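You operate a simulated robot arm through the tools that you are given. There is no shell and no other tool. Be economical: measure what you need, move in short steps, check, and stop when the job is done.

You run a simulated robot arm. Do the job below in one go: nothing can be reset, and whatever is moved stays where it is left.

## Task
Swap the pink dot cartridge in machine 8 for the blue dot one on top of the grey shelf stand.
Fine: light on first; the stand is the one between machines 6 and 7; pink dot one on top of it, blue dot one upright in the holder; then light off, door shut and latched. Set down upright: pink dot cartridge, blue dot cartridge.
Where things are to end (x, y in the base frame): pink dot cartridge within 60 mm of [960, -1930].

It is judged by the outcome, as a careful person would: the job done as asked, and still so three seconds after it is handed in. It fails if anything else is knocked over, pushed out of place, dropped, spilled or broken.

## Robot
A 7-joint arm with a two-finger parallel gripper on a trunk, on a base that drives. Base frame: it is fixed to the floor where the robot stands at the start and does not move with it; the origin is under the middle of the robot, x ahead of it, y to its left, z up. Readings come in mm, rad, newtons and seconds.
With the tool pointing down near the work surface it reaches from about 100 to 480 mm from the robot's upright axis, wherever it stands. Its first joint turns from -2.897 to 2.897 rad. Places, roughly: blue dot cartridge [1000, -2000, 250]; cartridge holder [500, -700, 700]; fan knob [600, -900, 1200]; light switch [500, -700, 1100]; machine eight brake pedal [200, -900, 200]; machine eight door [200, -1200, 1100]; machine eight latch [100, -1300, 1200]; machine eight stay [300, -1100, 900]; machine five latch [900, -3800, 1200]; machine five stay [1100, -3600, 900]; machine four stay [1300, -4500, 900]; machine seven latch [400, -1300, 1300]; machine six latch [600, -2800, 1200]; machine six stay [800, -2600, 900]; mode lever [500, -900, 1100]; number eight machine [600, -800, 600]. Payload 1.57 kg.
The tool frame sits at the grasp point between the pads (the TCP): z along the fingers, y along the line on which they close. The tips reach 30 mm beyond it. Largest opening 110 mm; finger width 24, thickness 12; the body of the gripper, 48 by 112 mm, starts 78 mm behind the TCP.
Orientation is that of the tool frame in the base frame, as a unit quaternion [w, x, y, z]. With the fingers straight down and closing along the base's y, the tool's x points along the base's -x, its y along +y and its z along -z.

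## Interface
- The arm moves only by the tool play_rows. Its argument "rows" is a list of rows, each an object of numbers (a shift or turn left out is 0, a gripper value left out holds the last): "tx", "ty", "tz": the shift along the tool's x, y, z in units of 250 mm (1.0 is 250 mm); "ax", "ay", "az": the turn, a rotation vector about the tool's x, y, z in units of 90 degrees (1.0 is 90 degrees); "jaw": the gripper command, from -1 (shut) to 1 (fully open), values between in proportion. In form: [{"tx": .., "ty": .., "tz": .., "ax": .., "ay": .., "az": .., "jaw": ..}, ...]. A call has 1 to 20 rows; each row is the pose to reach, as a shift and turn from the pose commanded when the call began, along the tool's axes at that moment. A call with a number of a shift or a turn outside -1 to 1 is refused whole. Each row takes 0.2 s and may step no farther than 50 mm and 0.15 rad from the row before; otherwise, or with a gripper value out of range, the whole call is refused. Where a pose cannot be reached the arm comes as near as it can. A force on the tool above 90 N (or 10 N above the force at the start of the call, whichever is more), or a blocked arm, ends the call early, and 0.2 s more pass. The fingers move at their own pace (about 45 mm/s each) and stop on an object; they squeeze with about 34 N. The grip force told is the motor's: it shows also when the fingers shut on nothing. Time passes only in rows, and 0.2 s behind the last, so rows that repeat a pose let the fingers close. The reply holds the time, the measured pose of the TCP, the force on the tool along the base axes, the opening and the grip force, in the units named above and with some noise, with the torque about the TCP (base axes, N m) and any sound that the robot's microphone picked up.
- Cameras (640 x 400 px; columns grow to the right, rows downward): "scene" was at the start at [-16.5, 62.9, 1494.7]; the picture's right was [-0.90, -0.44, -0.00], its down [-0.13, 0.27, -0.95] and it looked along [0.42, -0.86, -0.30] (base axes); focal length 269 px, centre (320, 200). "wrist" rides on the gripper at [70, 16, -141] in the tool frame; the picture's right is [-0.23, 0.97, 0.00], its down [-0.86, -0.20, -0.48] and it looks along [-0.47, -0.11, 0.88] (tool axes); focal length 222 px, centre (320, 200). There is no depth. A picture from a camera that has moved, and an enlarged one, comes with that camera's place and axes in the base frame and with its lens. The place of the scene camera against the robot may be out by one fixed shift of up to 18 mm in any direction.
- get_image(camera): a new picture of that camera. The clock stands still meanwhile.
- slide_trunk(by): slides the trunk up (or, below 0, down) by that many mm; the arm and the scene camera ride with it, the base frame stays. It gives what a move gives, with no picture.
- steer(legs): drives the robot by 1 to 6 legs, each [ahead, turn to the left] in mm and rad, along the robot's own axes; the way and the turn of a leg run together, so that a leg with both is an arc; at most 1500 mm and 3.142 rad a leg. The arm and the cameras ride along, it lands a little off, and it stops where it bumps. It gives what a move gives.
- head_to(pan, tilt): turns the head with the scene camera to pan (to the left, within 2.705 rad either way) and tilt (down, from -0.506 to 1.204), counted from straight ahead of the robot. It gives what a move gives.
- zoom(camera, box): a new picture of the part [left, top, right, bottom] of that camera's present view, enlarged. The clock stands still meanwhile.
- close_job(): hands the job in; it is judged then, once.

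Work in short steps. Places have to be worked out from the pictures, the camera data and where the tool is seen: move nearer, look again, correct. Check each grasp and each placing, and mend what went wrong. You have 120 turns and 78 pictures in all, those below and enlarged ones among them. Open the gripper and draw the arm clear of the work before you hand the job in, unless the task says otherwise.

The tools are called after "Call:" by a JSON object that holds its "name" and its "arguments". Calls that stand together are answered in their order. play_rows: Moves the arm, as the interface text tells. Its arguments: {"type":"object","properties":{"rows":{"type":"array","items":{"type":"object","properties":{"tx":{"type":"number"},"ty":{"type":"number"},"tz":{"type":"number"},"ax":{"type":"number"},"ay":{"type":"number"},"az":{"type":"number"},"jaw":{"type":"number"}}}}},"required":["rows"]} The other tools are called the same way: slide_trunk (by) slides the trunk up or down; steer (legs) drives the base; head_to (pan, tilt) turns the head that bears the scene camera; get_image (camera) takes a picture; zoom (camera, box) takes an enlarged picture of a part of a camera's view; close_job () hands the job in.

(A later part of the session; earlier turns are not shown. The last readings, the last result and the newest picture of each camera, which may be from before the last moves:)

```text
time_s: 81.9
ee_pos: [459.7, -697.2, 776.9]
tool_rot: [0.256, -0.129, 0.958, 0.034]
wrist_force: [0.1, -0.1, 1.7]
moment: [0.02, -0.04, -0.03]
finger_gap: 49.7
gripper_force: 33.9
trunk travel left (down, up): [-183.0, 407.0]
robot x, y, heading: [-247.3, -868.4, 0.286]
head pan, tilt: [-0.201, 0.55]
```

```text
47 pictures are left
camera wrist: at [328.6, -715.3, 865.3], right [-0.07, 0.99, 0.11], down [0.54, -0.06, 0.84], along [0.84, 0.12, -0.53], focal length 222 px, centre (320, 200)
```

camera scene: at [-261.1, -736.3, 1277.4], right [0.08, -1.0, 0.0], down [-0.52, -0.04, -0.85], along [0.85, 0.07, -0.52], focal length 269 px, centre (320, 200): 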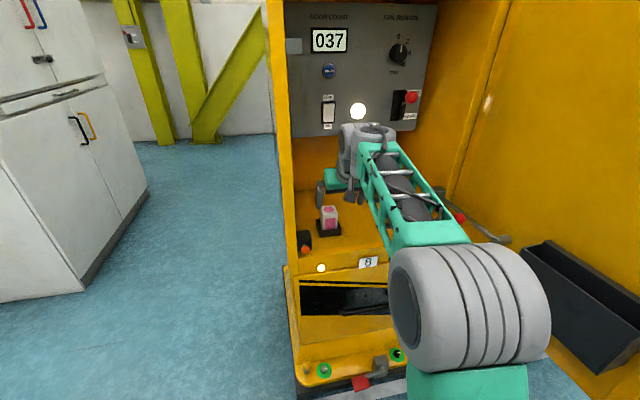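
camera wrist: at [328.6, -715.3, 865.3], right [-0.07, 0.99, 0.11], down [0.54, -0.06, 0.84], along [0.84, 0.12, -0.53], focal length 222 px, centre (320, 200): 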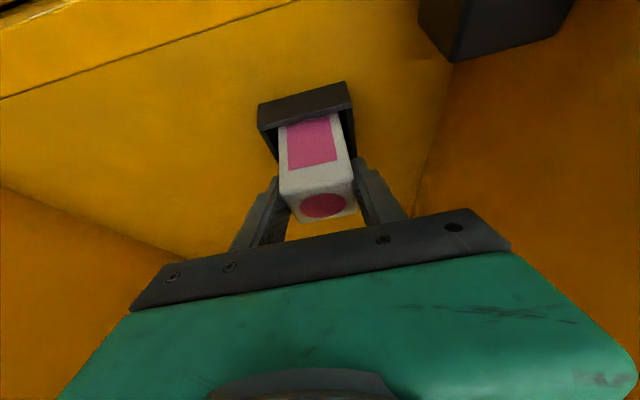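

Gripped (49.7 mm, 34 N). Lift straight up 100 mm and check.

Call:
{"name": "play_rows", "arguments": {"rows": [{"tx": -0.04, "tz": -0.0692}, {"tx": -0.1, "tz": -0.173}, {"tx": -0.2, "tz": -0.346}]}}

Call:
{"name": "get_image", "arguments": {"camera": "wrist"}}

Call:
{"name": "zoom", "arguments": {"camera": "scene", "box": [270, 130, 430, 280]}}

```text
time_s: 82.7
ee_pos: [459.5, -697.3, 876.7]
tool_rot: [0.254, -0.129, 0.958, 0.033]
wrist_force: [0.5, -0.8, -2.3]
moment: [-0.03, -0.01, 0.0]
finger_gap: 49.5
gripper_force: 33.8
trunk travel left (down, up): [-183.0, 407.0]
robot x, y, heading: [-253.9, -870.4, 0.283]
head pan, tilt: [-0.201, 0.55]
```

```text
46 pictures are left
camera wrist: at [329.4, -715.1, 965.1], right [-0.07, 0.99, 0.11], down [0.54, -0.06, 0.84], along [0.84, 0.11, -0.53], focal length 222 px, centre (320, 200)
```

wrist: 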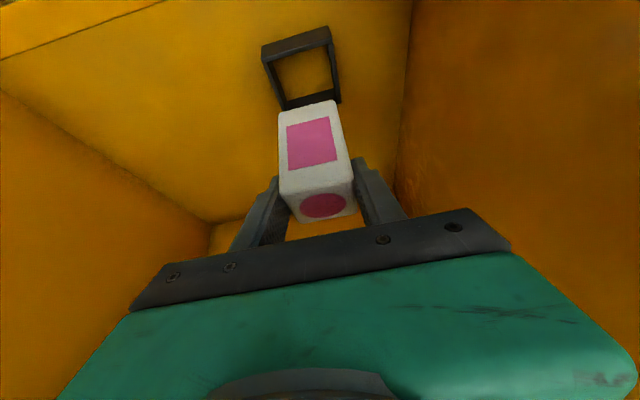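

```text
2.67 times, centred on (350, 205) of scene
camera zoom: at [-260.5, -736.2, 1277.3], right [0.08, -1.0, 0.0], down [-0.52, -0.04, -0.85], along [0.85, 0.07, -0.52], focal length 718 px, centre (240, 187)
```

zoom: 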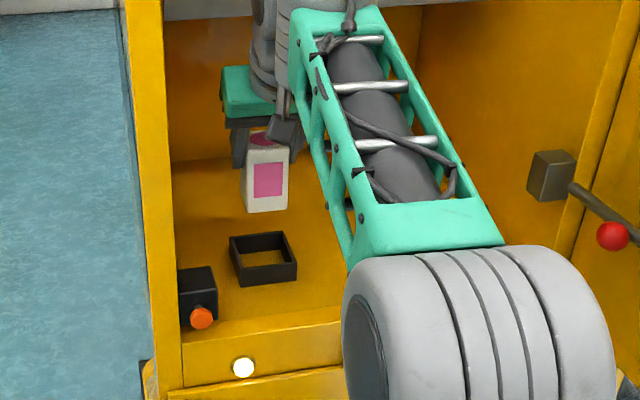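

Pink cartridge is out cleanly (its bottom ≈66 mm below the TCP). Back out and go look at the stand.

Call:
{"name": "steer", "arguments": {"legs": [[-650, 0]]}}

Call:
{"name": "head_to", "arguments": {"pan": -0.95, "tilt": 0.3}}

Call:
{"name": "get_image", "arguments": {"camera": "scene"}}

```text
time_s: 86.3
ee_pos: [-162.2, -875.6, 877.6]
tool_rot: [0.256, -0.131, 0.957, 0.034]
wrist_force: [-1.2, -0.3, -1.4]
moment: [0.0, 0.02, 0.03]
finger_gap: 49.8
gripper_force: 34.7
trunk travel left (down, up): [-183.0, 407.0]
robot x, y, heading: [-872.7, -1052.5, 0.288]
head pan, tilt: [-0.201, 0.55]
```

```text
time_s: 87.4
ee_pos: [-162.6, -877.1, 876.0]
tool_rot: [0.255, -0.131, 0.957, 0.034]
wrist_force: [1.0, 0.2, -1.8]
moment: [-0.04, 0.01, 0.0]
finger_gap: 49.3
gripper_force: 34.5
trunk travel left (down, up): [-183.0, 407.0]
robot x, y, heading: [-874.3, -1048.1, 0.285]
head pan, tilt: [-0.949, 0.3]
```

```text
44 pictures are left
camera scene: at [-897.7, -985.1, 1300.4], right [-0.61, -0.79, 0.0], down [-0.23, 0.18, -0.96], along [0.76, -0.58, -0.3], focal length 269 px, centre (320, 200)
```

scene: 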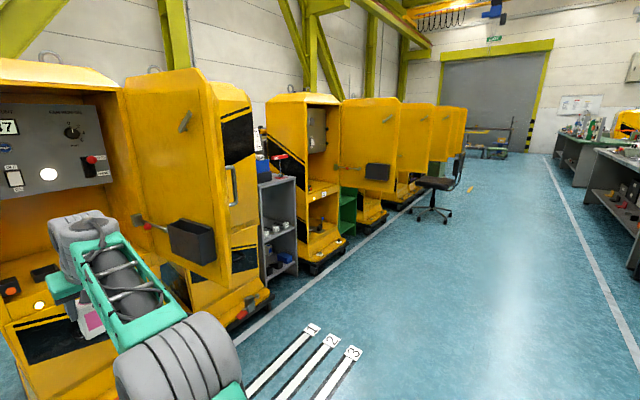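

The stand is just past machine 7. Drive parallel to the row to stand opposite it, then face it.

Call:
{"name": "steer", "arguments": {"legs": [[0, -1.59], [1320, 0], [0, 1.57]]}}

Call:
{"name": "head_to", "arguments": {"pan": 0.0, "tilt": 0.45}}

Call:
{"name": "get_image", "arguments": {"camera": "scene"}}

```text
time_s: 101.8
ee_pos: [208.7, -2156.2, 877.8]
tool_rot: [0.255, -0.131, 0.957, 0.035]
wrist_force: [0.2, -0.4, -1.6]
moment: [0.02, 0.02, 0.0]
finger_gap: 49.8
gripper_force: 34.3
trunk travel left (down, up): [-183.0, 407.0]
robot x, y, heading: [-507.9, -2328.7, 0.29]
head pan, tilt: [-0.949, 0.3]
```

```text
time_s: 103.0
ee_pos: [208.3, -2154.9, 876.6]
tool_rot: [0.255, -0.132, 0.957, 0.035]
wrist_force: [-1.3, -0.9, -1.8]
moment: [-0.03, 0.03, 0.02]
finger_gap: 49.6
gripper_force: 33.8
trunk travel left (down, up): [-183.0, 407.0]
robot x, y, heading: [-502.6, -2333.3, 0.286]
head pan, tilt: [0.0, 0.45]
```

```text
43 pictures are left
camera scene: at [-513.6, -2180.7, 1286.5], right [0.28, -0.96, 0.0], down [-0.42, -0.12, -0.9], along [0.86, 0.26, -0.44], focal length 269 px, centre (320, 200)
```

scene: 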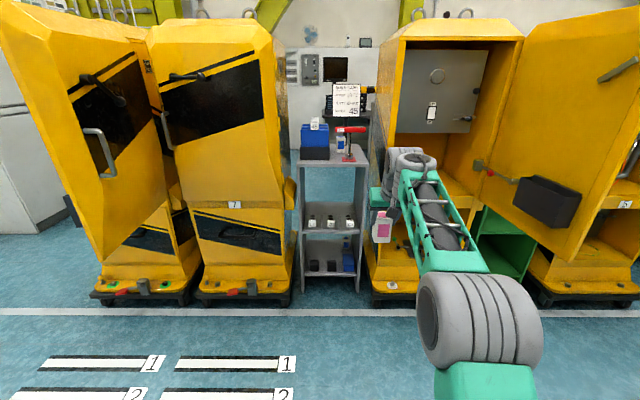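

Zoom on the stand.

Call:
{"name": "zoom", "arguments": {"camera": "scene", "box": [285, 110, 385, 190]}}

Call:
{"name": "zoom", "arguments": {"camera": "scene", "box": [285, 190, 385, 290]}}

```text
5.00 times, centred on (335, 150) of scene
camera zoom: at [-513.6, -2180.7, 1286.5], right [0.28, -0.96, 0.0], down [-0.42, -0.12, -0.9], along [0.86, 0.26, -0.44], focal length 1345 px, centre (245, 450)
```

zoom: 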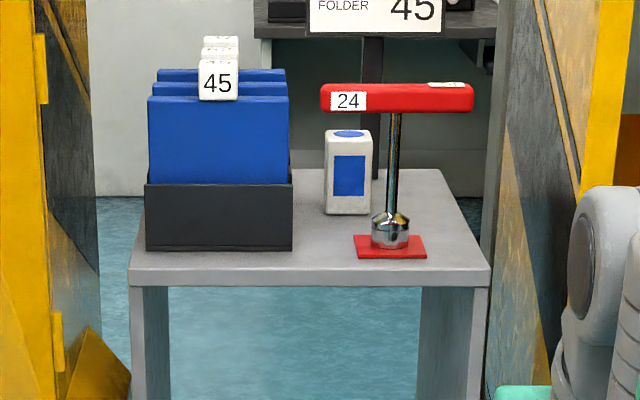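

```text
4.00 times, centred on (335, 240) of scene
camera zoom: at [-513.6, -2180.7, 1286.5], right [0.28, -0.96, 0.0], down [-0.42, -0.12, -0.9], along [0.86, 0.26, -0.44], focal length 1076 px, centre (260, 40)
```

zoom: 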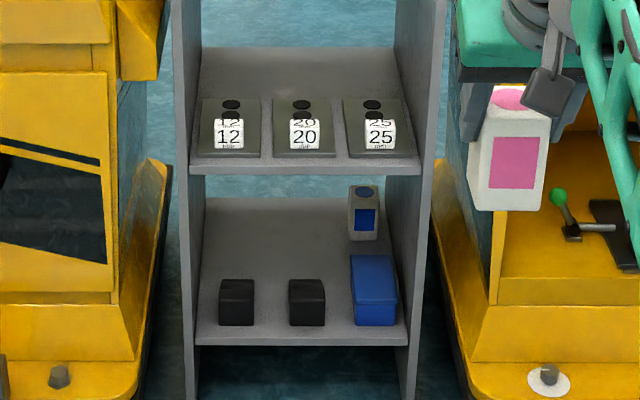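

There are two blue-dot cartridges: one on top (behind the red T-tool), one on the bottom shelf. The task asks for the top one. Top is at z≈855, so I raise the trunk and turn the tool vertical, then approach carefully.

Call:
{"name": "slide_trunk", "arguments": {"by": 230}}

Call:
{"name": "play_rows", "arguments": {"rows": [{"tx": 0.09, "tz": -0.05, "ay": 0.083}, {"tx": 0.18, "tz": -0.1, "ay": 0.166}, {"tx": 0.27, "tz": -0.15, "ay": 0.25}, {"tx": 0.346, "tz": -0.2, "ay": 0.333}]}}

Call:
{"name": "head_to", "arguments": {"pan": 0.1, "tilt": 1.0}}

Call:
{"name": "get_image", "arguments": {"camera": "scene"}}

Call:
{"name": "get_image", "arguments": {"camera": "wrist"}}

```text
time_s: 105.4
ee_pos: [207.5, -2155.3, 1106.0]
tool_rot: [0.256, -0.13, 0.957, 0.034]
wrist_force: [-0.5, 0.2, -1.8]
moment: [-0.03, 0.0, 0.0]
finger_gap: 49.8
gripper_force: 33.9
trunk travel left (down, up): [-413.0, 177.0]
robot x, y, heading: [-502.5, -2331.1, 0.294]
head pan, tilt: [0.0, 0.45]
```

```text
time_s: 106.4
ee_pos: [111.5, -2182.2, 1106.7]
tool_rot: [-0.001, -0.136, 0.991, -0.001]
wrist_force: [-0.4, 1.0, -1.2]
moment: [-0.02, 0.0, 0.0]
finger_gap: 49.7
gripper_force: 33.9
trunk travel left (down, up): [-413.0, 177.0]
robot x, y, heading: [-501.0, -2330.8, 0.288]
head pan, tilt: [0.0, 0.45]
```

```text
time_s: 107.4
ee_pos: [111.2, -2183.0, 1106.8]
tool_rot: [-0.001, -0.135, 0.991, 0.0]
wrist_force: [0.6, -0.1, -1.6]
moment: [0.01, -0.02, 0.0]
finger_gap: 49.6
gripper_force: 33.8
trunk travel left (down, up): [-413.0, 177.0]
robot x, y, heading: [-504.6, -2333.1, 0.289]
head pan, tilt: [0.099, 1.0]
```

```text
40 pictures are left
camera scene: at [-537.2, -2180.5, 1470.9], right [0.38, -0.93, 0.0], down [-0.78, -0.32, -0.54], along [0.5, 0.21, -0.84], focal length 269 px, centre (320, 200)
```

scene: 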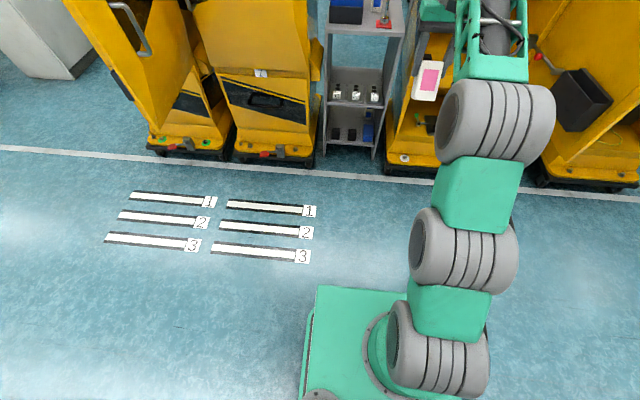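

```text
39 pictures are left
camera wrist: at [40.3, -2185.1, 1249.7], right [-0.04, 1.0, 0.0], down [0.88, 0.04, 0.48], along [0.48, 0.02, -0.88], focal length 222 px, centre (320, 200)
```

wrist: 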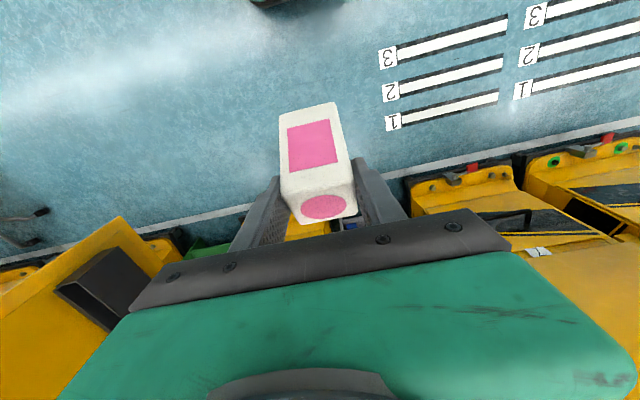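

The pink cartridge is fixed in the hand at the 60° pitch, and at that pitch the wrist camera would hit the red T-tool when placing. I'll return to machine 8, set it down on the shelf, and regrasp steeper. First restore the arm pose and trunk.

Call:
{"name": "play_rows", "arguments": {"rows": [{"tx": -0.1, "ay": -0.083}, {"tx": -0.2, "ay": -0.166}, {"tx": -0.3, "ay": -0.25}, {"tx": -0.4, "ay": -0.333}]}}

Call:
{"name": "slide_trunk", "arguments": {"by": -215}}

Call:
{"name": "steer", "arguments": {"legs": [[0, -1.57], [-1320, 0], [0, 1.57], [430, 0]]}}

Call:
{"name": "get_image", "arguments": {"camera": "wrist"}}

```text
time_s: 108.4
ee_pos: [209.0, -2153.2, 1105.5]
tool_rot: [0.255, -0.132, 0.957, 0.034]
wrist_force: [0.9, 0.1, -1.8]
moment: [-0.02, 0.08, 0.03]
finger_gap: 50.1
gripper_force: 33.8
trunk travel left (down, up): [-413.0, 177.0]
robot x, y, heading: [-506.0, -2329.7, 0.288]
head pan, tilt: [0.099, 1.0]
```

```text
time_s: 110.7
ee_pos: [208.7, -2154.6, 892.0]
tool_rot: [0.256, -0.132, 0.957, 0.034]
wrist_force: [-0.3, 0.0, -1.8]
moment: [0.0, 0.02, 0.03]
finger_gap: 49.7
gripper_force: 33.6
trunk travel left (down, up): [-198.0, 392.0]
robot x, y, heading: [-502.3, -2329.9, 0.287]
head pan, tilt: [0.099, 1.0]
```

```text
time_s: 127.2
ee_pos: [243.2, -768.0, 892.4]
tool_rot: [0.256, -0.123, 0.958, 0.032]
wrist_force: [0.2, 0.2, -1.9]
moment: [0.0, 0.02, -0.01]
finger_gap: 49.8
gripper_force: 33.9
trunk travel left (down, up): [-198.0, 392.0]
robot x, y, heading: [-472.1, -932.5, 0.276]
head pan, tilt: [0.099, 1.0]
```

```text
38 pictures are left
camera wrist: at [112.8, -785.5, 980.6], right [-0.06, 0.99, 0.11], down [0.54, -0.06, 0.84], along [0.84, 0.11, -0.53], focal length 222 px, centre (320, 200)
```

wrist: 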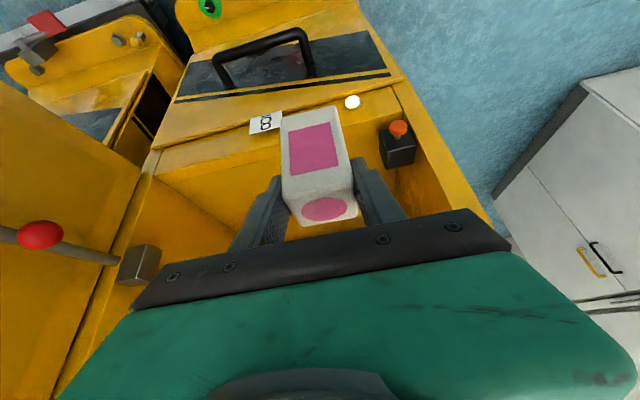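

Drive in 185 mm, then shift right and lower toward the free shelf area.

Call:
{"name": "steer", "arguments": {"legs": [[185, 0]]}}

Call:
{"name": "play_rows", "arguments": {"rows": [{"ty": -0.15}, {"ty": -0.3}]}}

Call:
{"name": "get_image", "arguments": {"camera": "wrist"}}

```text
time_s: 128.7
ee_pos: [420.5, -717.5, 892.5]
tool_rot: [0.256, -0.124, 0.958, 0.032]
wrist_force: [1.0, -0.9, -1.1]
moment: [-0.02, 0.0, -0.01]
finger_gap: 49.4
gripper_force: 33.7
trunk travel left (down, up): [-198.0, 392.0]
robot x, y, heading: [-290.6, -884.2, 0.278]
head pan, tilt: [0.099, 1.0]
```

```text
time_s: 129.3
ee_pos: [439.4, -790.3, 892.0]
tool_rot: [0.255, -0.124, 0.958, 0.031]
wrist_force: [0.0, 0.0, -0.9]
moment: [-0.04, 0.0, -0.02]
finger_gap: 49.7
gripper_force: 34.0
trunk travel left (down, up): [-198.0, 392.0]
robot x, y, heading: [-289.6, -884.4, 0.275]
head pan, tilt: [0.099, 1.0]
```

```text
37 pictures are left
camera wrist: at [310.1, -807.6, 980.2], right [-0.06, 0.99, 0.11], down [0.54, -0.06, 0.84], along [0.84, 0.11, -0.53], focal length 222 px, centre (320, 200)
```

wrist: 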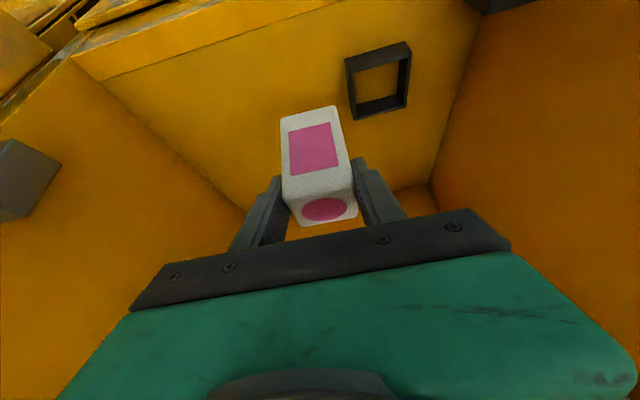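

Descend 105 mm, then feel for contact.

Call:
{"name": "play_rows", "arguments": {"rows": [{"tx": 0.07, "tz": 0.121}, {"tx": 0.14, "tz": 0.242}, {"tx": 0.2095, "tz": 0.363}]}}

Call:
{"name": "play_rows", "arguments": {"rows": [{"tx": 0.01, "tz": 0.0173}]}}

Call:
{"name": "play_rows", "arguments": {"rows": [{"tx": 0.008, "tz": 0.0138}]}}

```text
time_s: 130.1
ee_pos: [438.1, -788.8, 812.6]
tool_rot: [0.244, -0.124, 0.961, 0.029]
wrist_force: [-0.2, -0.2, -1.9]
moment: [-0.03, 0.04, 0.0]
finger_gap: 49.5
gripper_force: 34.0
out of reach, approached as far as the arm can: row 2, 3
trunk travel left (down, up): [-198.0, 392.0]
robot x, y, heading: [-294.7, -884.0, 0.277]
head pan, tilt: [0.099, 1.0]
```

```text
time_s: 130.5
ee_pos: [436.8, -789.0, 813.7]
tool_rot: [0.244, -0.124, 0.961, 0.029]
wrist_force: [0.1, 0.2, -0.6]
moment: [0.0, -0.01, 0.01]
finger_gap: 49.7
gripper_force: 33.8
out of reach, approached as far as the arm can: row 1
trunk travel left (down, up): [-198.0, 392.0]
robot x, y, heading: [-289.8, -883.4, 0.278]
head pan, tilt: [0.099, 1.0]
```

```text
time_s: 130.9
ee_pos: [438.1, -790.1, 813.5]
tool_rot: [0.242, -0.125, 0.962, 0.029]
wrist_force: [-0.9, 0.1, -1.7]
moment: [-0.04, 0.06, -0.01]
finger_gap: 49.8
gripper_force: 33.6
out of reach, approached as far as the arm can: row 1
trunk travel left (down, up): [-198.0, 392.0]
robot x, y, heading: [-291.7, -883.0, 0.275]
head pan, tilt: [0.099, 1.0]
```

Arm is at its reach limit here; raise the command 48 mm and use the trunk for the descent.

Call:
{"name": "play_rows", "arguments": {"rows": [{"tx": -0.096, "tz": -0.166}, {"tx": -0.096, "tz": -0.166}]}}

Call:
{"name": "slide_trunk", "arguments": {"by": -46}}

```text
time_s: 131.5
ee_pos: [437.1, -789.7, 861.1]
tool_rot: [0.255, -0.123, 0.958, 0.032]
wrist_force: [0.1, -0.8, -1.4]
moment: [-0.01, 0.03, -0.02]
finger_gap: 49.6
gripper_force: 33.7
trunk travel left (down, up): [-198.0, 392.0]
robot x, y, heading: [-292.4, -886.0, 0.275]
head pan, tilt: [0.099, 1.0]
```

```text
time_s: 132.4
ee_pos: [437.0, -788.5, 815.8]
tool_rot: [0.257, -0.123, 0.958, 0.032]
wrist_force: [-0.2, -0.5, -1.3]
moment: [0.0, 0.03, 0.01]
finger_gap: 49.7
gripper_force: 33.9
trunk travel left (down, up): [-152.0, 438.0]
robot x, y, heading: [-294.2, -885.9, 0.274]
head pan, tilt: [0.099, 1.0]
```

Call:
{"name": "slide_trunk", "arguments": {"by": -34}}

Call:
{"name": "slide_trunk", "arguments": {"by": -5}}

Call:
{"name": "slide_trunk", "arguments": {"by": -4}}

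```text
time_s: 133.2
ee_pos: [437.6, -789.0, 780.1]
tool_rot: [0.255, -0.124, 0.958, 0.033]
wrist_force: [-1.0, -0.5, -1.6]
moment: [-0.03, 0.06, -0.01]
finger_gap: 49.7
gripper_force: 33.9
trunk travel left (down, up): [-118.0, 472.0]
robot x, y, heading: [-292.4, -885.7, 0.273]
head pan, tilt: [0.099, 1.0]
```

```text
time_s: 133.7
ee_pos: [438.7, -790.4, 776.7]
tool_rot: [0.256, -0.124, 0.958, 0.033]
wrist_force: [0.6, 0.3, 1.2]
moment: [0.14, -0.16, -0.02]
finger_gap: 49.8
gripper_force: 34.3
trunk travel left (down, up): [-113.0, 477.0]
robot x, y, heading: [-290.6, -884.4, 0.276]
head pan, tilt: [0.099, 1.0]
```

```text
time_s: 134.3
ee_pos: [437.3, -790.2, 776.8]
tool_rot: [0.259, -0.125, 0.957, 0.032]
wrist_force: [8.7, 2.4, 22.8]
moment: [0.27, -0.25, -0.09]
finger_gap: 49.9
gripper_force: 33.8
trunk travel left (down, up): [-109.0, 481.0]
robot x, y, heading: [-292.9, -881.2, 0.274]
head pan, tilt: [0.099, 1.0]
```

Contact at z=776.8 (shelf). Relieve 3 mm, open partially, and retreat along the finger axis.

Call:
{"name": "slide_trunk", "arguments": {"by": 3}}

Call:
{"name": "play_rows", "arguments": {"rows": [{"jaw": 0.3}, {"jaw": 0.3}, {"jaw": 0.3}, {"tz": -0.12}, {"tz": -0.3}, {"tz": -0.48}]}}

Call:
{"name": "get_image", "arguments": {"camera": "wrist"}}

```text
time_s: 134.8
ee_pos: [436.6, -789.4, 775.4]
tool_rot: [0.257, -0.124, 0.958, 0.031]
wrist_force: [8.2, 2.2, 19.3]
moment: [0.27, -0.66, -0.05]
finger_gap: 49.7
gripper_force: 34.2
trunk travel left (down, up): [-112.0, 478.0]
robot x, y, heading: [-291.0, -881.0, 0.274]
head pan, tilt: [0.099, 1.0]
```

```text
time_s: 136.2
ee_pos: [380.5, -804.0, 878.2]
tool_rot: [0.254, -0.125, 0.958, 0.033]
wrist_force: [0.9, -0.5, -0.1]
moment: [-0.01, 0.02, 0.01]
finger_gap: 71.6
gripper_force: 0.1
trunk travel left (down, up): [-112.0, 478.0]
robot x, y, heading: [-293.8, -883.8, 0.277]
head pan, tilt: [0.099, 1.0]
```

```text
36 pictures are left
camera wrist: at [250.1, -821.7, 966.2], right [-0.06, 0.99, 0.11], down [0.54, -0.06, 0.84], along [0.84, 0.11, -0.53], focal length 222 px, centre (320, 200)
```

wrist: 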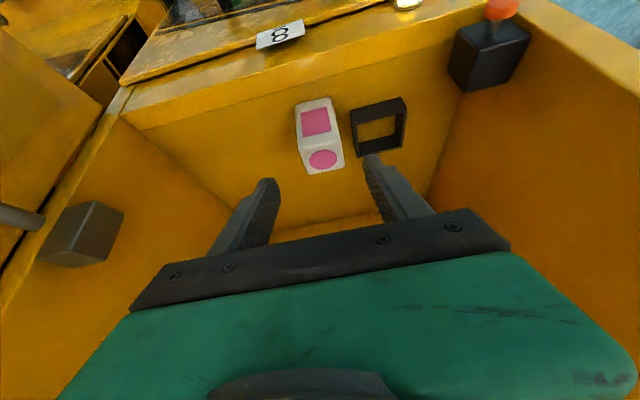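

Pink stands upright on the shelf. Turn the tool vertical (retracting), then move the base in 130 mm.

Call:
{"name": "play_rows", "arguments": {"rows": [{"tx": 0.09, "tz": -0.05, "ay": 0.083}, {"tx": 0.18, "tz": -0.1, "ay": 0.166}, {"tx": 0.27, "tz": -0.15, "ay": 0.25}, {"tx": 0.346, "tz": -0.2, "ay": 0.333}]}}

Call:
{"name": "steer", "arguments": {"legs": [[120, 0]]}}

Call:
{"name": "get_image", "arguments": {"camera": "wrist"}}

```text
time_s: 137.2
ee_pos: [282.8, -831.1, 879.8]
tool_rot: [-0.001, -0.128, 0.992, -0.001]
wrist_force: [-1.1, 0.7, -0.2]
moment: [0.0, -0.01, 0.01]
finger_gap: 71.7
gripper_force: 0.1
trunk travel left (down, up): [-112.0, 478.0]
robot x, y, heading: [-289.9, -884.7, 0.28]
head pan, tilt: [0.099, 1.0]
```

```text
time_s: 138.4
ee_pos: [400.4, -797.6, 879.5]
tool_rot: [-0.001, -0.129, 0.992, -0.002]
wrist_force: [-0.6, 0.2, -0.1]
moment: [0.02, 0.01, -0.01]
finger_gap: 71.4
gripper_force: 0.1
trunk travel left (down, up): [-112.0, 478.0]
robot x, y, heading: [-173.7, -849.8, 0.279]
head pan, tilt: [0.099, 1.0]
```

```text
35 pictures are left
camera wrist: at [328.5, -798.4, 1021.4], right [-0.03, 1.0, 0.0], down [0.88, 0.03, 0.48], along [0.48, 0.01, -0.88], focal length 222 px, centre (320, 200)
```

wrist: 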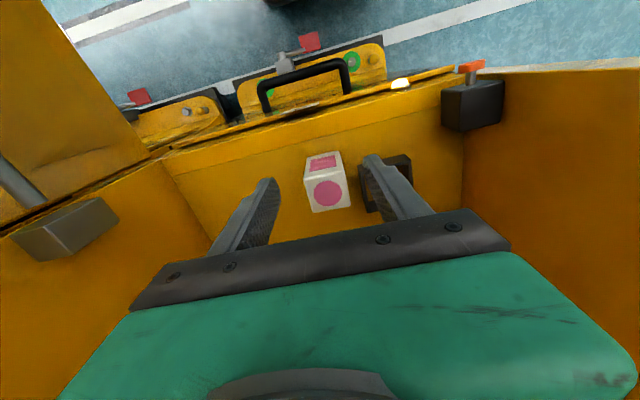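

Cartridge centre ≈ (444,-788). Align horizontally, then descend with the trunk.

Call:
{"name": "play_rows", "arguments": {"rows": [{"tx": -0.176, "ty": -0.005, "jaw": 0.5}]}}

Call:
{"name": "slide_trunk", "arguments": {"by": -60}}

Call:
{"name": "get_image", "arguments": {"camera": "wrist"}}

```text
time_s: 138.8
ee_pos: [428.6, -791.7, 875.5]
tool_rot: [0.009, -0.13, 0.991, -0.002]
wrist_force: [20.7, 1.6, -28.9]
moment: [0.17, 0.19, 0.15]
finger_gap: 82.5
gripper_force: 0.1
out of reach, approached as far as the arm can: row 1
trunk travel left (down, up): [-112.0, 478.0]
robot x, y, heading: [-174.2, -846.9, 0.277]
head pan, tilt: [0.099, 1.0]
stopped in row 1: the force on the tool passed its limit at 114 N (the readings are from after the stop); the commanded pose is now the measured one
```

```text
time_s: 139.8
ee_pos: [429.0, -790.0, 813.4]
tool_rot: [0.008, -0.13, 0.991, -0.001]
wrist_force: [28.3, 0.1, -46.6]
moment: [0.39, -0.07, 0.28]
finger_gap: 82.4
gripper_force: 0.1
trunk travel left (down, up): [-52.0, 538.0]
robot x, y, heading: [-175.7, -847.1, 0.275]
head pan, tilt: [0.099, 1.0]
```

```text
34 pictures are left
camera wrist: at [355.5, -792.3, 953.7], right [-0.03, 1.0, 0.0], down [0.87, 0.03, 0.49], along [0.49, 0.01, -0.87], focal length 222 px, centre (320, 200)
```

wrist: 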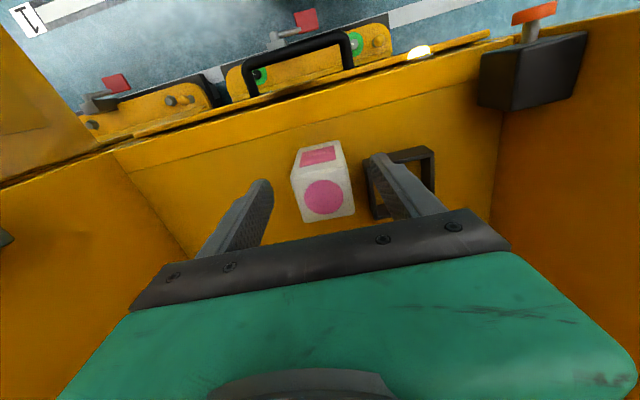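

High reaction forces: with the trunk this low the forearm rises and fouls the vertical hand. I back off, then raise the trunk while lowering the arm relative to it.

Call:
{"name": "play_rows", "arguments": {"rows": [{"tx": 0.12}]}}

Call:
{"name": "slide_trunk", "arguments": {"by": 160}}

Call:
{"name": "play_rows", "arguments": {"rows": [{"tz": 0.15}, {"tz": 0.3}, {"tz": 0.4}]}}

```text
time_s: 140.2
ee_pos: [398.8, -797.3, 812.0]
tool_rot: [0.003, -0.131, 0.991, -0.002]
wrist_force: [1.0, -0.3, -1.5]
moment: [-0.01, 0.07, -0.04]
finger_gap: 82.5
gripper_force: 0.1
trunk travel left (down, up): [-52.0, 538.0]
robot x, y, heading: [-174.3, -853.7, 0.275]
head pan, tilt: [0.099, 1.0]
```

```text
time_s: 142.0
ee_pos: [400.0, -797.8, 972.7]
tool_rot: [0.005, -0.13, 0.991, -0.002]
wrist_force: [0.4, 0.0, -1.0]
moment: [0.01, 0.01, 0.01]
finger_gap: 82.4
gripper_force: 0.1
trunk travel left (down, up): [-212.0, 378.0]
robot x, y, heading: [-180.5, -849.6, 0.273]
head pan, tilt: [0.099, 1.0]
```

```text
time_s: 142.8
ee_pos: [400.7, -798.6, 871.4]
tool_rot: [0.006, -0.131, 0.991, -0.001]
wrist_force: [-0.5, -0.5, 0.8]
moment: [-0.02, 0.0, 0.01]
finger_gap: 82.4
gripper_force: 0.0
trunk travel left (down, up): [-212.0, 378.0]
robot x, y, heading: [-172.9, -854.0, 0.279]
head pan, tilt: [0.099, 1.0]
```

Works without complaint. Continue: trunk +100, arm −100, then move forward over the cartridge.

Call:
{"name": "slide_trunk", "arguments": {"by": 100}}

Call:
{"name": "play_rows", "arguments": {"rows": [{"tz": 0.15}, {"tz": 0.3}, {"tz": 0.4}, {"tz": 0.4, "tx": -0.17, "ty": -0.005}]}}

Call:
{"name": "get_image", "arguments": {"camera": "wrist"}}

```text
time_s: 144.2
ee_pos: [401.6, -798.2, 970.9]
tool_rot: [0.006, -0.131, 0.991, -0.001]
wrist_force: [-0.9, -0.2, 0.0]
moment: [-0.01, 0.01, -0.05]
finger_gap: 82.6
gripper_force: 0.1
trunk travel left (down, up): [-312.0, 278.0]
robot x, y, heading: [-171.4, -849.5, 0.278]
head pan, tilt: [0.099, 1.0]
```

```text
time_s: 145.2
ee_pos: [443.4, -788.0, 872.2]
tool_rot: [0.005, -0.131, 0.991, -0.002]
wrist_force: [-0.8, -1.0, 0.8]
moment: [0.01, 0.01, -0.02]
finger_gap: 82.7
gripper_force: 0.1
trunk travel left (down, up): [-312.0, 278.0]
robot x, y, heading: [-177.4, -849.6, 0.275]
head pan, tilt: [0.099, 1.0]
```

```text
33 pictures are left
camera wrist: at [370.1, -790.2, 1013.0], right [-0.03, 1.0, 0.0], down [0.87, 0.03, 0.49], along [0.49, 0.01, -0.87], focal length 222 px, centre (320, 200)
```

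wrist: 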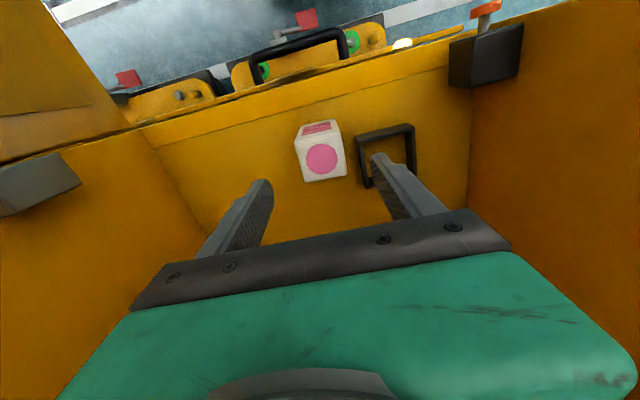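

Aligned within 3 mm. Descend and grip.

Call:
{"name": "play_rows", "arguments": {"rows": [{"tz": 0.15}, {"tz": 0.3}, {"tz": 0.388}]}}

Call:
{"name": "play_rows", "arguments": {"rows": [{"jaw": -1}, {"jaw": -1}, {"jaw": -1}, {"jaw": -1}, {"jaw": -1}]}}

```text
time_s: 146.0
ee_pos: [452.2, -788.6, 785.8]
tool_rot: [0.003, -0.129, 0.992, -0.001]
wrist_force: [-0.4, 0.0, -0.4]
moment: [0.01, 0.02, -0.02]
finger_gap: 82.6
gripper_force: 0.0
out of reach, approached as far as the arm can: row 2, 3
trunk travel left (down, up): [-312.0, 278.0]
robot x, y, heading: [-174.5, -848.5, 0.273]
head pan, tilt: [0.099, 1.0]
```

```text
time_s: 147.2
ee_pos: [453.5, -787.5, 784.0]
tool_rot: [0.002, -0.131, 0.991, 0.0]
wrist_force: [-0.4, 0.1, -0.2]
moment: [0.03, -0.01, 0.02]
finger_gap: 49.1
gripper_force: 34.2
trunk travel left (down, up): [-312.0, 278.0]
robot x, y, heading: [-174.8, -853.3, 0.273]
head pan, tilt: [0.099, 1.0]
```

Gripped. Lift and check.

Call:
{"name": "play_rows", "arguments": {"rows": [{"tz": -0.1}, {"tz": -0.25}, {"tz": -0.4}, {"tz": -0.5}]}}

Call:
{"name": "get_image", "arguments": {"camera": "wrist"}}

```text
time_s: 148.2
ee_pos: [453.0, -788.5, 908.8]
tool_rot: [0.005, -0.13, 0.991, -0.001]
wrist_force: [0.2, 0.0, -2.2]
moment: [-0.02, -0.01, -0.01]
finger_gap: 49.4
gripper_force: 33.7
trunk travel left (down, up): [-312.0, 278.0]
robot x, y, heading: [-176.1, -849.7, 0.275]
head pan, tilt: [0.099, 1.0]
```

```text
32 pictures are left
camera wrist: at [378.9, -790.3, 1050.2], right [-0.03, 1.0, 0.0], down [0.87, 0.03, 0.49], along [0.49, 0.01, -0.87], focal length 222 px, centre (320, 200)
```

wrist: 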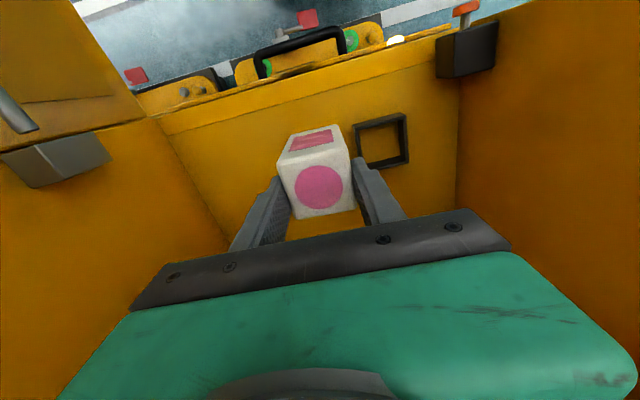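

Held upright in a vertical tool now. Back out and drive to the stand again, raising the trunk.

Call:
{"name": "steer", "arguments": {"legs": [[-650, 0], [0, -1.57], [1225, 0], [0, 1.555]]}}

Call:
{"name": "slide_trunk", "arguments": {"by": 210}}

Call:
{"name": "head_to", "arguments": {"pan": 0.1, "tilt": 0.6}}

Call:
{"name": "get_image", "arguments": {"camera": "scene"}}

```text
time_s: 165.2
ee_pos: [185.5, -2148.1, 908.3]
tool_rot: [0.006, -0.127, 0.992, -0.001]
wrist_force: [0.5, 1.1, -1.3]
moment: [0.0, 0.0, -0.01]
finger_gap: 49.3
gripper_force: 33.8
trunk travel left (down, up): [-312.0, 278.0]
robot x, y, heading: [-440.6, -2205.2, 0.274]
head pan, tilt: [0.099, 1.0]
```

```text
time_s: 167.4
ee_pos: [185.9, -2147.6, 1118.0]
tool_rot: [0.006, -0.127, 0.992, -0.001]
wrist_force: [0.2, -0.3, -1.3]
moment: [0.02, -0.01, 0.01]
finger_gap: 49.1
gripper_force: 33.9
trunk travel left (down, up): [-522.0, 68.0]
robot x, y, heading: [-443.3, -2203.3, 0.271]
head pan, tilt: [0.099, 1.0]
```

```text
time_s: 168.3
ee_pos: [185.8, -2148.2, 1119.7]
tool_rot: [0.005, -0.127, 0.992, -0.001]
wrist_force: [-0.8, -0.1, -2.7]
moment: [0.03, -0.02, 0.0]
finger_gap: 49.3
gripper_force: 33.5
trunk travel left (down, up): [-522.0, 68.0]
robot x, y, heading: [-443.7, -2203.9, 0.276]
head pan, tilt: [0.099, 0.6]
```

```text
31 pictures are left
camera scene: at [-455.7, -2048.7, 1611.8], right [0.36, -0.93, 0.0], down [-0.53, -0.2, -0.82], along [0.77, 0.3, -0.57], focal length 269 px, centre (320, 200)
```

scene: 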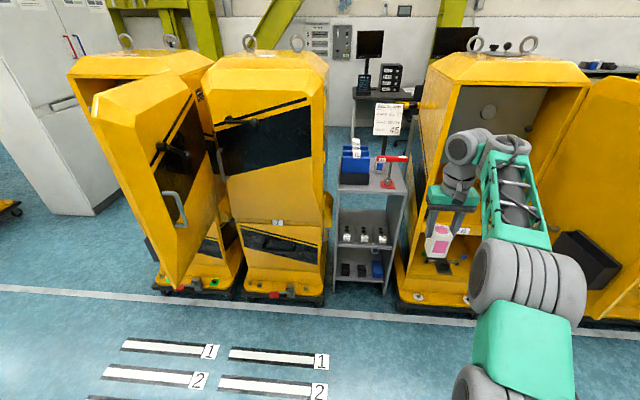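

Laterally aligned within ~9 mm. Zoom the stand top for precise positions.

Call:
{"name": "zoom", "arguments": {"camera": "scene", "box": [320, 120, 440, 210]}}

```text
4.44 times, centred on (380, 165) of scene
camera zoom: at [-455.7, -2048.7, 1611.8], right [0.36, -0.93, 0.0], down [-0.53, -0.2, -0.82], along [0.77, 0.3, -0.57], focal length 1196 px, centre (53, 356)
```

zoom: 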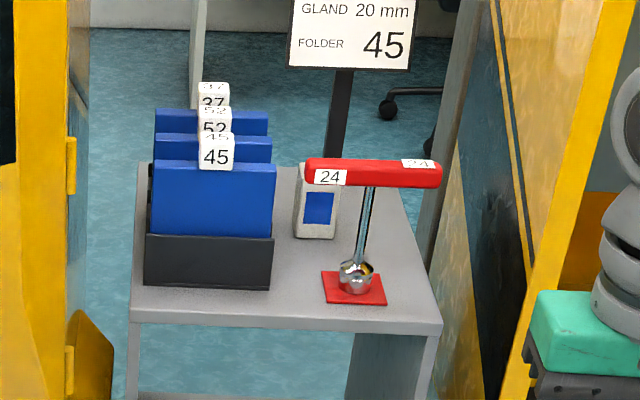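

Plan: place pink slightly behind the nominal point, at about (994,-1921), so the fingers stay clear of the blue one. Raise a bit more and drive in 600 mm.

Call:
{"name": "slide_trunk", "arguments": {"by": 45}}

Call:
{"name": "steer", "arguments": {"legs": [[600, 0]]}}

Call:
{"name": "get_image", "arguments": {"camera": "wrist"}}

Call:
{"name": "head_to", "arguments": {"pan": 0.1, "tilt": 1.1}}

Call:
{"name": "get_image", "arguments": {"camera": "scene"}}

```text
time_s: 169.2
ee_pos: [185.9, -2148.4, 1164.1]
tool_rot: [0.006, -0.126, 0.992, -0.002]
wrist_force: [0.0, 0.7, -1.3]
moment: [0.06, 0.04, -0.03]
finger_gap: 49.4
gripper_force: 34.2
trunk travel left (down, up): [-567.0, 23.0]
robot x, y, heading: [-441.0, -2202.5, 0.274]
head pan, tilt: [0.099, 0.6]
```

```text
time_s: 172.6
ee_pos: [765.6, -1982.9, 1163.0]
tool_rot: [0.006, -0.13, 0.992, -0.001]
wrist_force: [0.4, 0.4, -1.8]
moment: [0.05, 0.03, 0.01]
finger_gap: 49.2
gripper_force: 34.4
trunk travel left (down, up): [-567.0, 23.0]
robot x, y, heading: [140.7, -2047.3, 0.272]
head pan, tilt: [0.099, 0.6]
```

```text
29 pictures are left
camera wrist: at [691.8, -1985.2, 1304.9], right [-0.03, 1.0, 0.0], down [0.87, 0.03, 0.49], along [0.49, 0.01, -0.87], focal length 222 px, centre (320, 200)
```

wrist: 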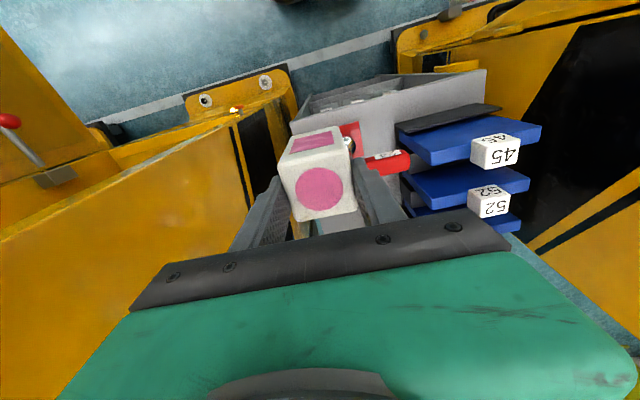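

```text
time_s: 173.5
ee_pos: [764.6, -1982.4, 1164.0]
tool_rot: [0.005, -0.129, 0.992, -0.001]
wrist_force: [0.6, -0.9, -1.4]
moment: [-0.02, 0.0, 0.02]
finger_gap: 49.3
gripper_force: 34.3
trunk travel left (down, up): [-567.0, 23.0]
robot x, y, heading: [134.8, -2048.7, 0.273]
head pan, tilt: [0.099, 1.1]
```

```text
28 pictures are left
camera scene: at [99.5, -1896.3, 1618.3], right [0.37, -0.93, 0.0], down [-0.83, -0.33, -0.45], along [0.42, 0.17, -0.89], focal length 269 px, centre (320, 200)
```

scene: 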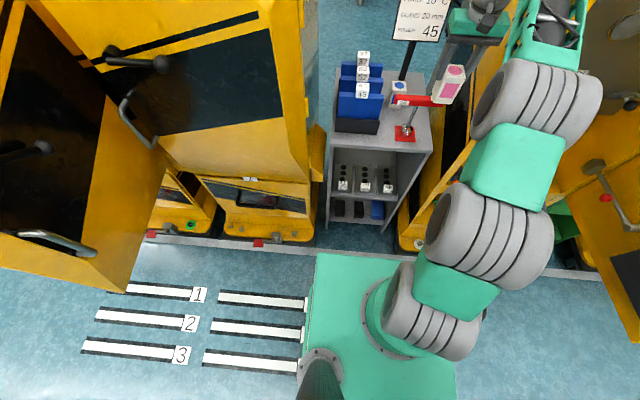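

Clear views: platform front is still ~210 mm from the machine line and the gap is wide enough. Drive 150 more.

Call:
{"name": "steer", "arguments": {"legs": [[150, 0]]}}

Call:
{"name": "get_image", "arguments": {"camera": "scene"}}

```text
time_s: 174.8
ee_pos: [910.7, -1942.1, 1163.1]
tool_rot: [0.004, -0.13, 0.991, -0.001]
wrist_force: [0.5, -0.6, -2.5]
moment: [-0.02, 0.01, -0.02]
finger_gap: 49.4
gripper_force: 34.0
trunk travel left (down, up): [-567.0, 23.0]
robot x, y, heading: [282.8, -2002.5, 0.274]
head pan, tilt: [0.099, 1.1]
```

```text
27 pictures are left
camera scene: at [244.8, -1855.3, 1618.3], right [0.37, -0.93, 0.0], down [-0.83, -0.33, -0.45], along [0.42, 0.17, -0.89], focal length 269 px, centre (320, 200)
```

scene: 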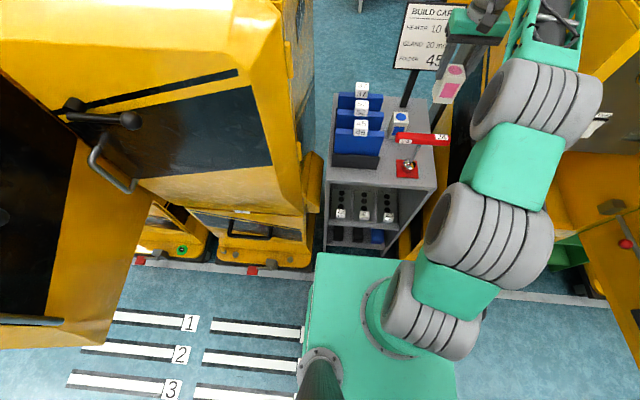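

Extend the arm 94 mm forward to be above the placing spot.

Call:
{"name": "play_rows", "arguments": {"rows": [{"tx": -0.19}, {"tx": -0.376}]}}

Call:
{"name": "get_image", "arguments": {"camera": "wrist"}}

```text
time_s: 175.4
ee_pos: [982.2, -1922.0, 1163.3]
tool_rot: [0.005, -0.13, 0.992, -0.002]
wrist_force: [-0.3, 0.3, -2.2]
moment: [0.02, 0.01, 0.0]
finger_gap: 49.4
gripper_force: 33.8
out of reach, approached as far as the arm can: row 2
trunk travel left (down, up): [-567.0, 23.0]
robot x, y, heading: [283.2, -2004.7, 0.27]
head pan, tilt: [0.099, 1.1]
```

```text
26 pictures are left
camera wrist: at [909.0, -1924.5, 1305.1], right [-0.03, 1.0, 0.0], down [0.87, 0.03, 0.49], along [0.49, 0.01, -0.87], focal length 222 px, centre (320, 200)
```

wrist: 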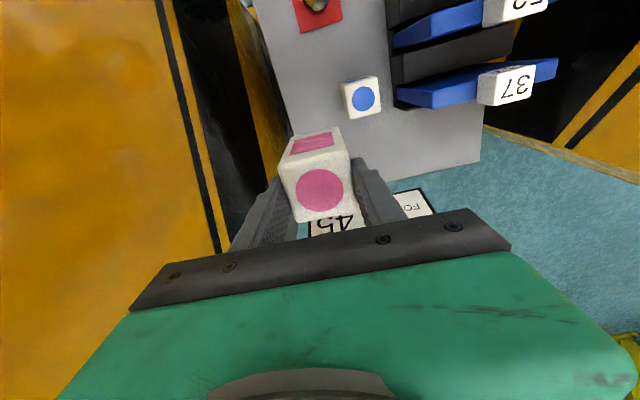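

The spot is already good and reach improves when lower. Descend 170 mm and look.

Call:
{"name": "play_rows", "arguments": {"rows": [{"tz": 0.14}, {"tz": 0.28}, {"tz": 0.42}, {"tz": 0.56}, {"tz": 0.68}]}}

Call:
{"name": "get_image", "arguments": {"camera": "wrist"}}

Call:
{"name": "zoom", "arguments": {"camera": "scene", "box": [320, 40, 520, 200]}}

```text
time_s: 176.7
ee_pos: [983.8, -1922.4, 991.5]
tool_rot: [0.006, -0.13, 0.991, -0.001]
wrist_force: [0.7, 0.9, -2.4]
moment: [-0.01, -0.01, -0.02]
finger_gap: 49.7
gripper_force: 33.7
trunk travel left (down, up): [-567.0, 23.0]
robot x, y, heading: [282.5, -2004.8, 0.273]
head pan, tilt: [0.099, 1.1]
```

```text
25 pictures are left
camera wrist: at [911.1, -1923.8, 1133.9], right [-0.03, 1.0, 0.0], down [0.87, 0.03, 0.49], along [0.49, 0.01, -0.87], focal length 222 px, centre (320, 200)
```

wrist: 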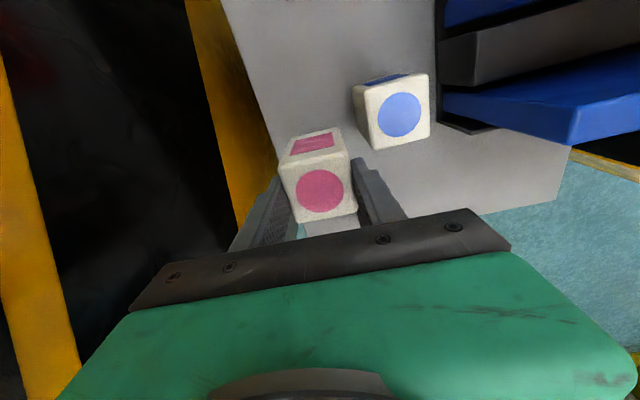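

```text
2.50 times, centred on (420, 120) of scene
camera zoom: at [244.2, -1855.4, 1618.3], right [0.37, -0.93, 0.0], down [-0.83, -0.33, -0.45], along [0.42, 0.17, -0.89], focal length 673 px, centre (70, 400)
```

zoom: 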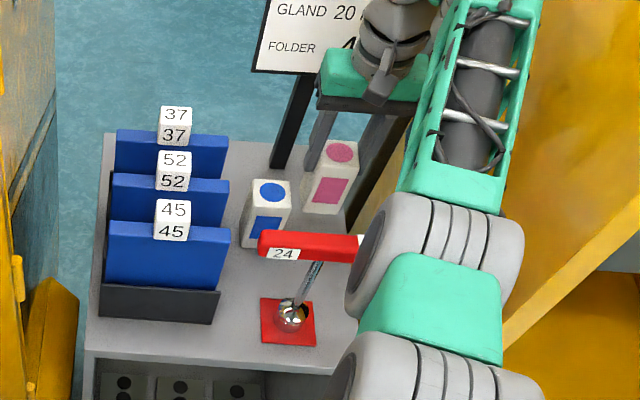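

Blue is at ≈(936,-1862), stand top ≈ z 877. Nudge 18 mm further back and descend to just above contact.

Call:
{"name": "play_rows", "arguments": {"rows": [{"tx": -0.072}, {"tx": -0.072, "tz": 0.12}]}}

Call:
{"name": "slide_trunk", "arguments": {"by": -6}}

Call:
{"name": "slide_trunk", "arguments": {"by": -4}}

```text
time_s: 177.2
ee_pos: [1002.7, -1917.2, 964.1]
tool_rot: [0.006, -0.13, 0.992, -0.001]
wrist_force: [0.2, 0.2, -1.6]
moment: [0.0, -0.05, 0.02]
finger_gap: 49.2
gripper_force: 33.9
trunk travel left (down, up): [-567.0, 23.0]
robot x, y, heading: [280.6, -2005.3, 0.272]
head pan, tilt: [0.099, 1.1]
```

```text
time_s: 177.8
ee_pos: [1002.6, -1917.7, 957.1]
tool_rot: [0.006, -0.129, 0.992, -0.002]
wrist_force: [-1.3, -0.6, -1.2]
moment: [-0.01, 0.01, -0.02]
finger_gap: 49.3
gripper_force: 34.0
trunk travel left (down, up): [-561.0, 29.0]
robot x, y, heading: [279.9, -2003.4, 0.271]
head pan, tilt: [0.099, 1.1]
```

```text
time_s: 178.3
ee_pos: [1002.6, -1916.9, 952.8]
tool_rot: [0.005, -0.13, 0.992, -0.001]
wrist_force: [0.1, 0.1, -2.4]
moment: [0.02, 0.0, 0.0]
finger_gap: 49.6
gripper_force: 33.6
trunk travel left (down, up): [-557.0, 33.0]
robot x, y, heading: [286.6, -2004.3, 0.272]
head pan, tilt: [0.099, 1.1]
```

Feel for contact in 4 mm steps.

Call:
{"name": "slide_trunk", "arguments": {"by": -4}}

Call:
{"name": "slide_trunk", "arguments": {"by": -4}}

Call:
{"name": "slide_trunk", "arguments": {"by": -4}}

```text
time_s: 178.9
ee_pos: [1003.2, -1917.7, 948.0]
tool_rot: [0.004, -0.13, 0.992, -0.001]
wrist_force: [-0.3, 0.1, -1.6]
moment: [-0.02, -0.02, 0.02]
finger_gap: 49.3
gripper_force: 33.9
trunk travel left (down, up): [-553.0, 37.0]
robot x, y, heading: [280.1, -2004.9, 0.272]
head pan, tilt: [0.099, 1.1]
```

```text
time_s: 179.4
ee_pos: [1002.5, -1918.0, 945.3]
tool_rot: [0.005, -0.129, 0.992, -0.002]
wrist_force: [-0.2, -0.3, -0.3]
moment: [0.02, 0.05, 0.03]
finger_gap: 49.5
gripper_force: 34.2
trunk travel left (down, up): [-549.0, 41.0]
robot x, y, heading: [282.1, -2005.6, 0.272]
head pan, tilt: [0.099, 1.1]
```

```text
time_s: 179.9
ee_pos: [1003.3, -1918.0, 944.2]
tool_rot: [0.008, -0.13, 0.991, -0.002]
wrist_force: [-1.5, 0.0, 17.5]
moment: [0.36, 0.77, 0.05]
finger_gap: 49.5
gripper_force: 33.8
trunk travel left (down, up): [-545.0, 45.0]
robot x, y, heading: [280.5, -2003.4, 0.276]
head pan, tilt: [0.099, 1.1]
```

Contact. Open narrowly and rise straight up.

Call:
{"name": "play_rows", "arguments": {"rows": [{"jaw": 0.1}, {"jaw": 0.1}, {"jaw": 0.1}, {"tz": -0.12}, {"tz": -0.28}, {"tz": -0.44}, {"tz": -0.6}]}}

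Call:
{"name": "get_image", "arguments": {"camera": "wrist"}}

```text
time_s: 181.5
ee_pos: [998.9, -1918.4, 1090.6]
tool_rot: [0.003, -0.13, 0.992, -0.002]
wrist_force: [-0.2, -0.6, -0.9]
moment: [0.0, -0.02, -0.01]
finger_gap: 60.4
gripper_force: 0.1
trunk travel left (down, up): [-545.0, 45.0]
robot x, y, heading: [282.3, -2005.3, 0.274]
head pan, tilt: [0.099, 1.1]
```

```text
23 pictures are left
camera wrist: at [926.2, -1919.5, 1231.6], right [-0.03, 1.0, 0.0], down [0.87, 0.03, 0.49], along [0.49, 0.01, -0.87], focal length 222 px, centre (320, 200)
```

wrist: 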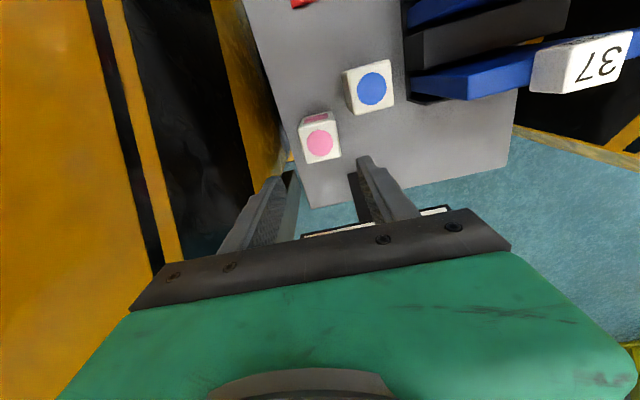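

Pink stands upright at ≈(999,-1918), within tolerance. The tray is very close to blue's left side, so I rotate the gripper 90° to close front-to-back and move above blue.

Call:
{"name": "play_rows", "arguments": {"rows": [{"tx": 0.016, "ty": 0.026, "az": -0.091, "jaw": 0.6}, {"tx": 0.033, "ty": 0.051, "az": -0.182}, {"tx": 0.049, "ty": 0.077, "az": -0.273}, {"tx": 0.066, "ty": 0.103, "az": -0.364}, {"tx": 0.082, "ty": 0.128, "az": -0.455}, {"tx": 0.099, "ty": 0.154, "az": -0.545}, {"tx": 0.115, "ty": 0.179, "az": -0.636}, {"tx": 0.132, "ty": 0.205, "az": -0.727}, {"tx": 0.148, "ty": 0.231, "az": -0.818}, {"tx": 0.165, "ty": 0.256, "az": -0.909}, {"tx": 0.181, "ty": 0.282, "az": -1.0}]}}

Call:
{"name": "get_image", "arguments": {"camera": "wrist"}}

```text
time_s: 183.9
ee_pos: [938.6, -1859.6, 1089.9]
tool_rot: [-0.003, 0.794, -0.608, 0.005]
wrist_force: [-0.2, -0.4, 0.3]
moment: [-0.02, 0.01, 0.01]
finger_gap: 88.0
gripper_force: 0.1
trunk travel left (down, up): [-545.0, 45.0]
robot x, y, heading: [283.9, -2001.0, 0.271]
head pan, tilt: [0.099, 1.1]
```

```text
22 pictures are left
camera wrist: at [939.5, -1931.6, 1232.7], right [-1.0, -0.03, -0.01], down [-0.03, 0.88, 0.48], along [-0.01, 0.48, -0.88], focal length 222 px, centre (320, 200)
```

wrist: 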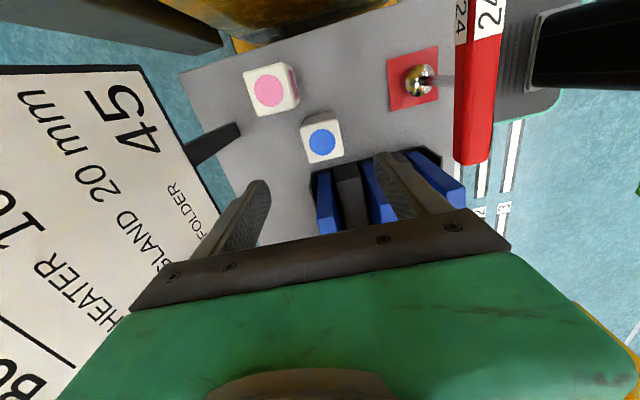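

Blue confirmed at (936.5,-1862.5). Descend around it.

Call:
{"name": "play_rows", "arguments": {"rows": [{"tx": 0.009, "ty": 0.011, "tz": 0.15}, {"tx": 0.009, "ty": 0.011, "tz": 0.3}, {"tx": 0.009, "ty": 0.011, "tz": 0.45}]}}

Call:
{"name": "get_image", "arguments": {"camera": "wrist"}}

```text
time_s: 184.7
ee_pos: [938.6, -1862.3, 977.4]
tool_rot: [-0.002, 0.792, -0.61, 0.005]
wrist_force: [0.0, 0.7, 0.0]
moment: [0.01, 0.0, 0.01]
finger_gap: 88.1
gripper_force: 0.0
trunk travel left (down, up): [-545.0, 45.0]
robot x, y, heading: [281.1, -2002.8, 0.276]
head pan, tilt: [0.099, 1.1]
```

```text
21 pictures are left
camera wrist: at [939.2, -1934.0, 1119.4], right [-1.0, -0.03, -0.01], down [-0.03, 0.88, 0.48], along [0.0, 0.48, -0.88], focal length 222 px, centre (320, 200)
```

wrist: 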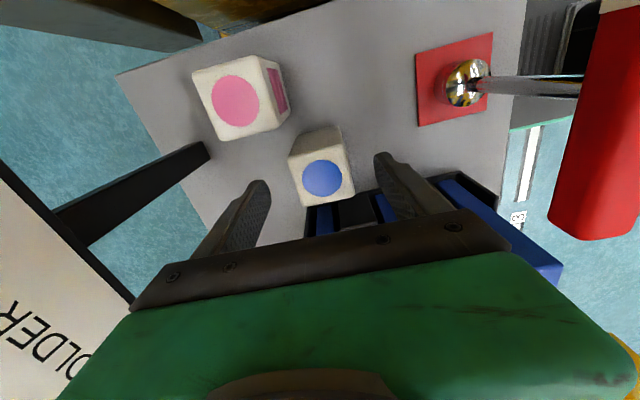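

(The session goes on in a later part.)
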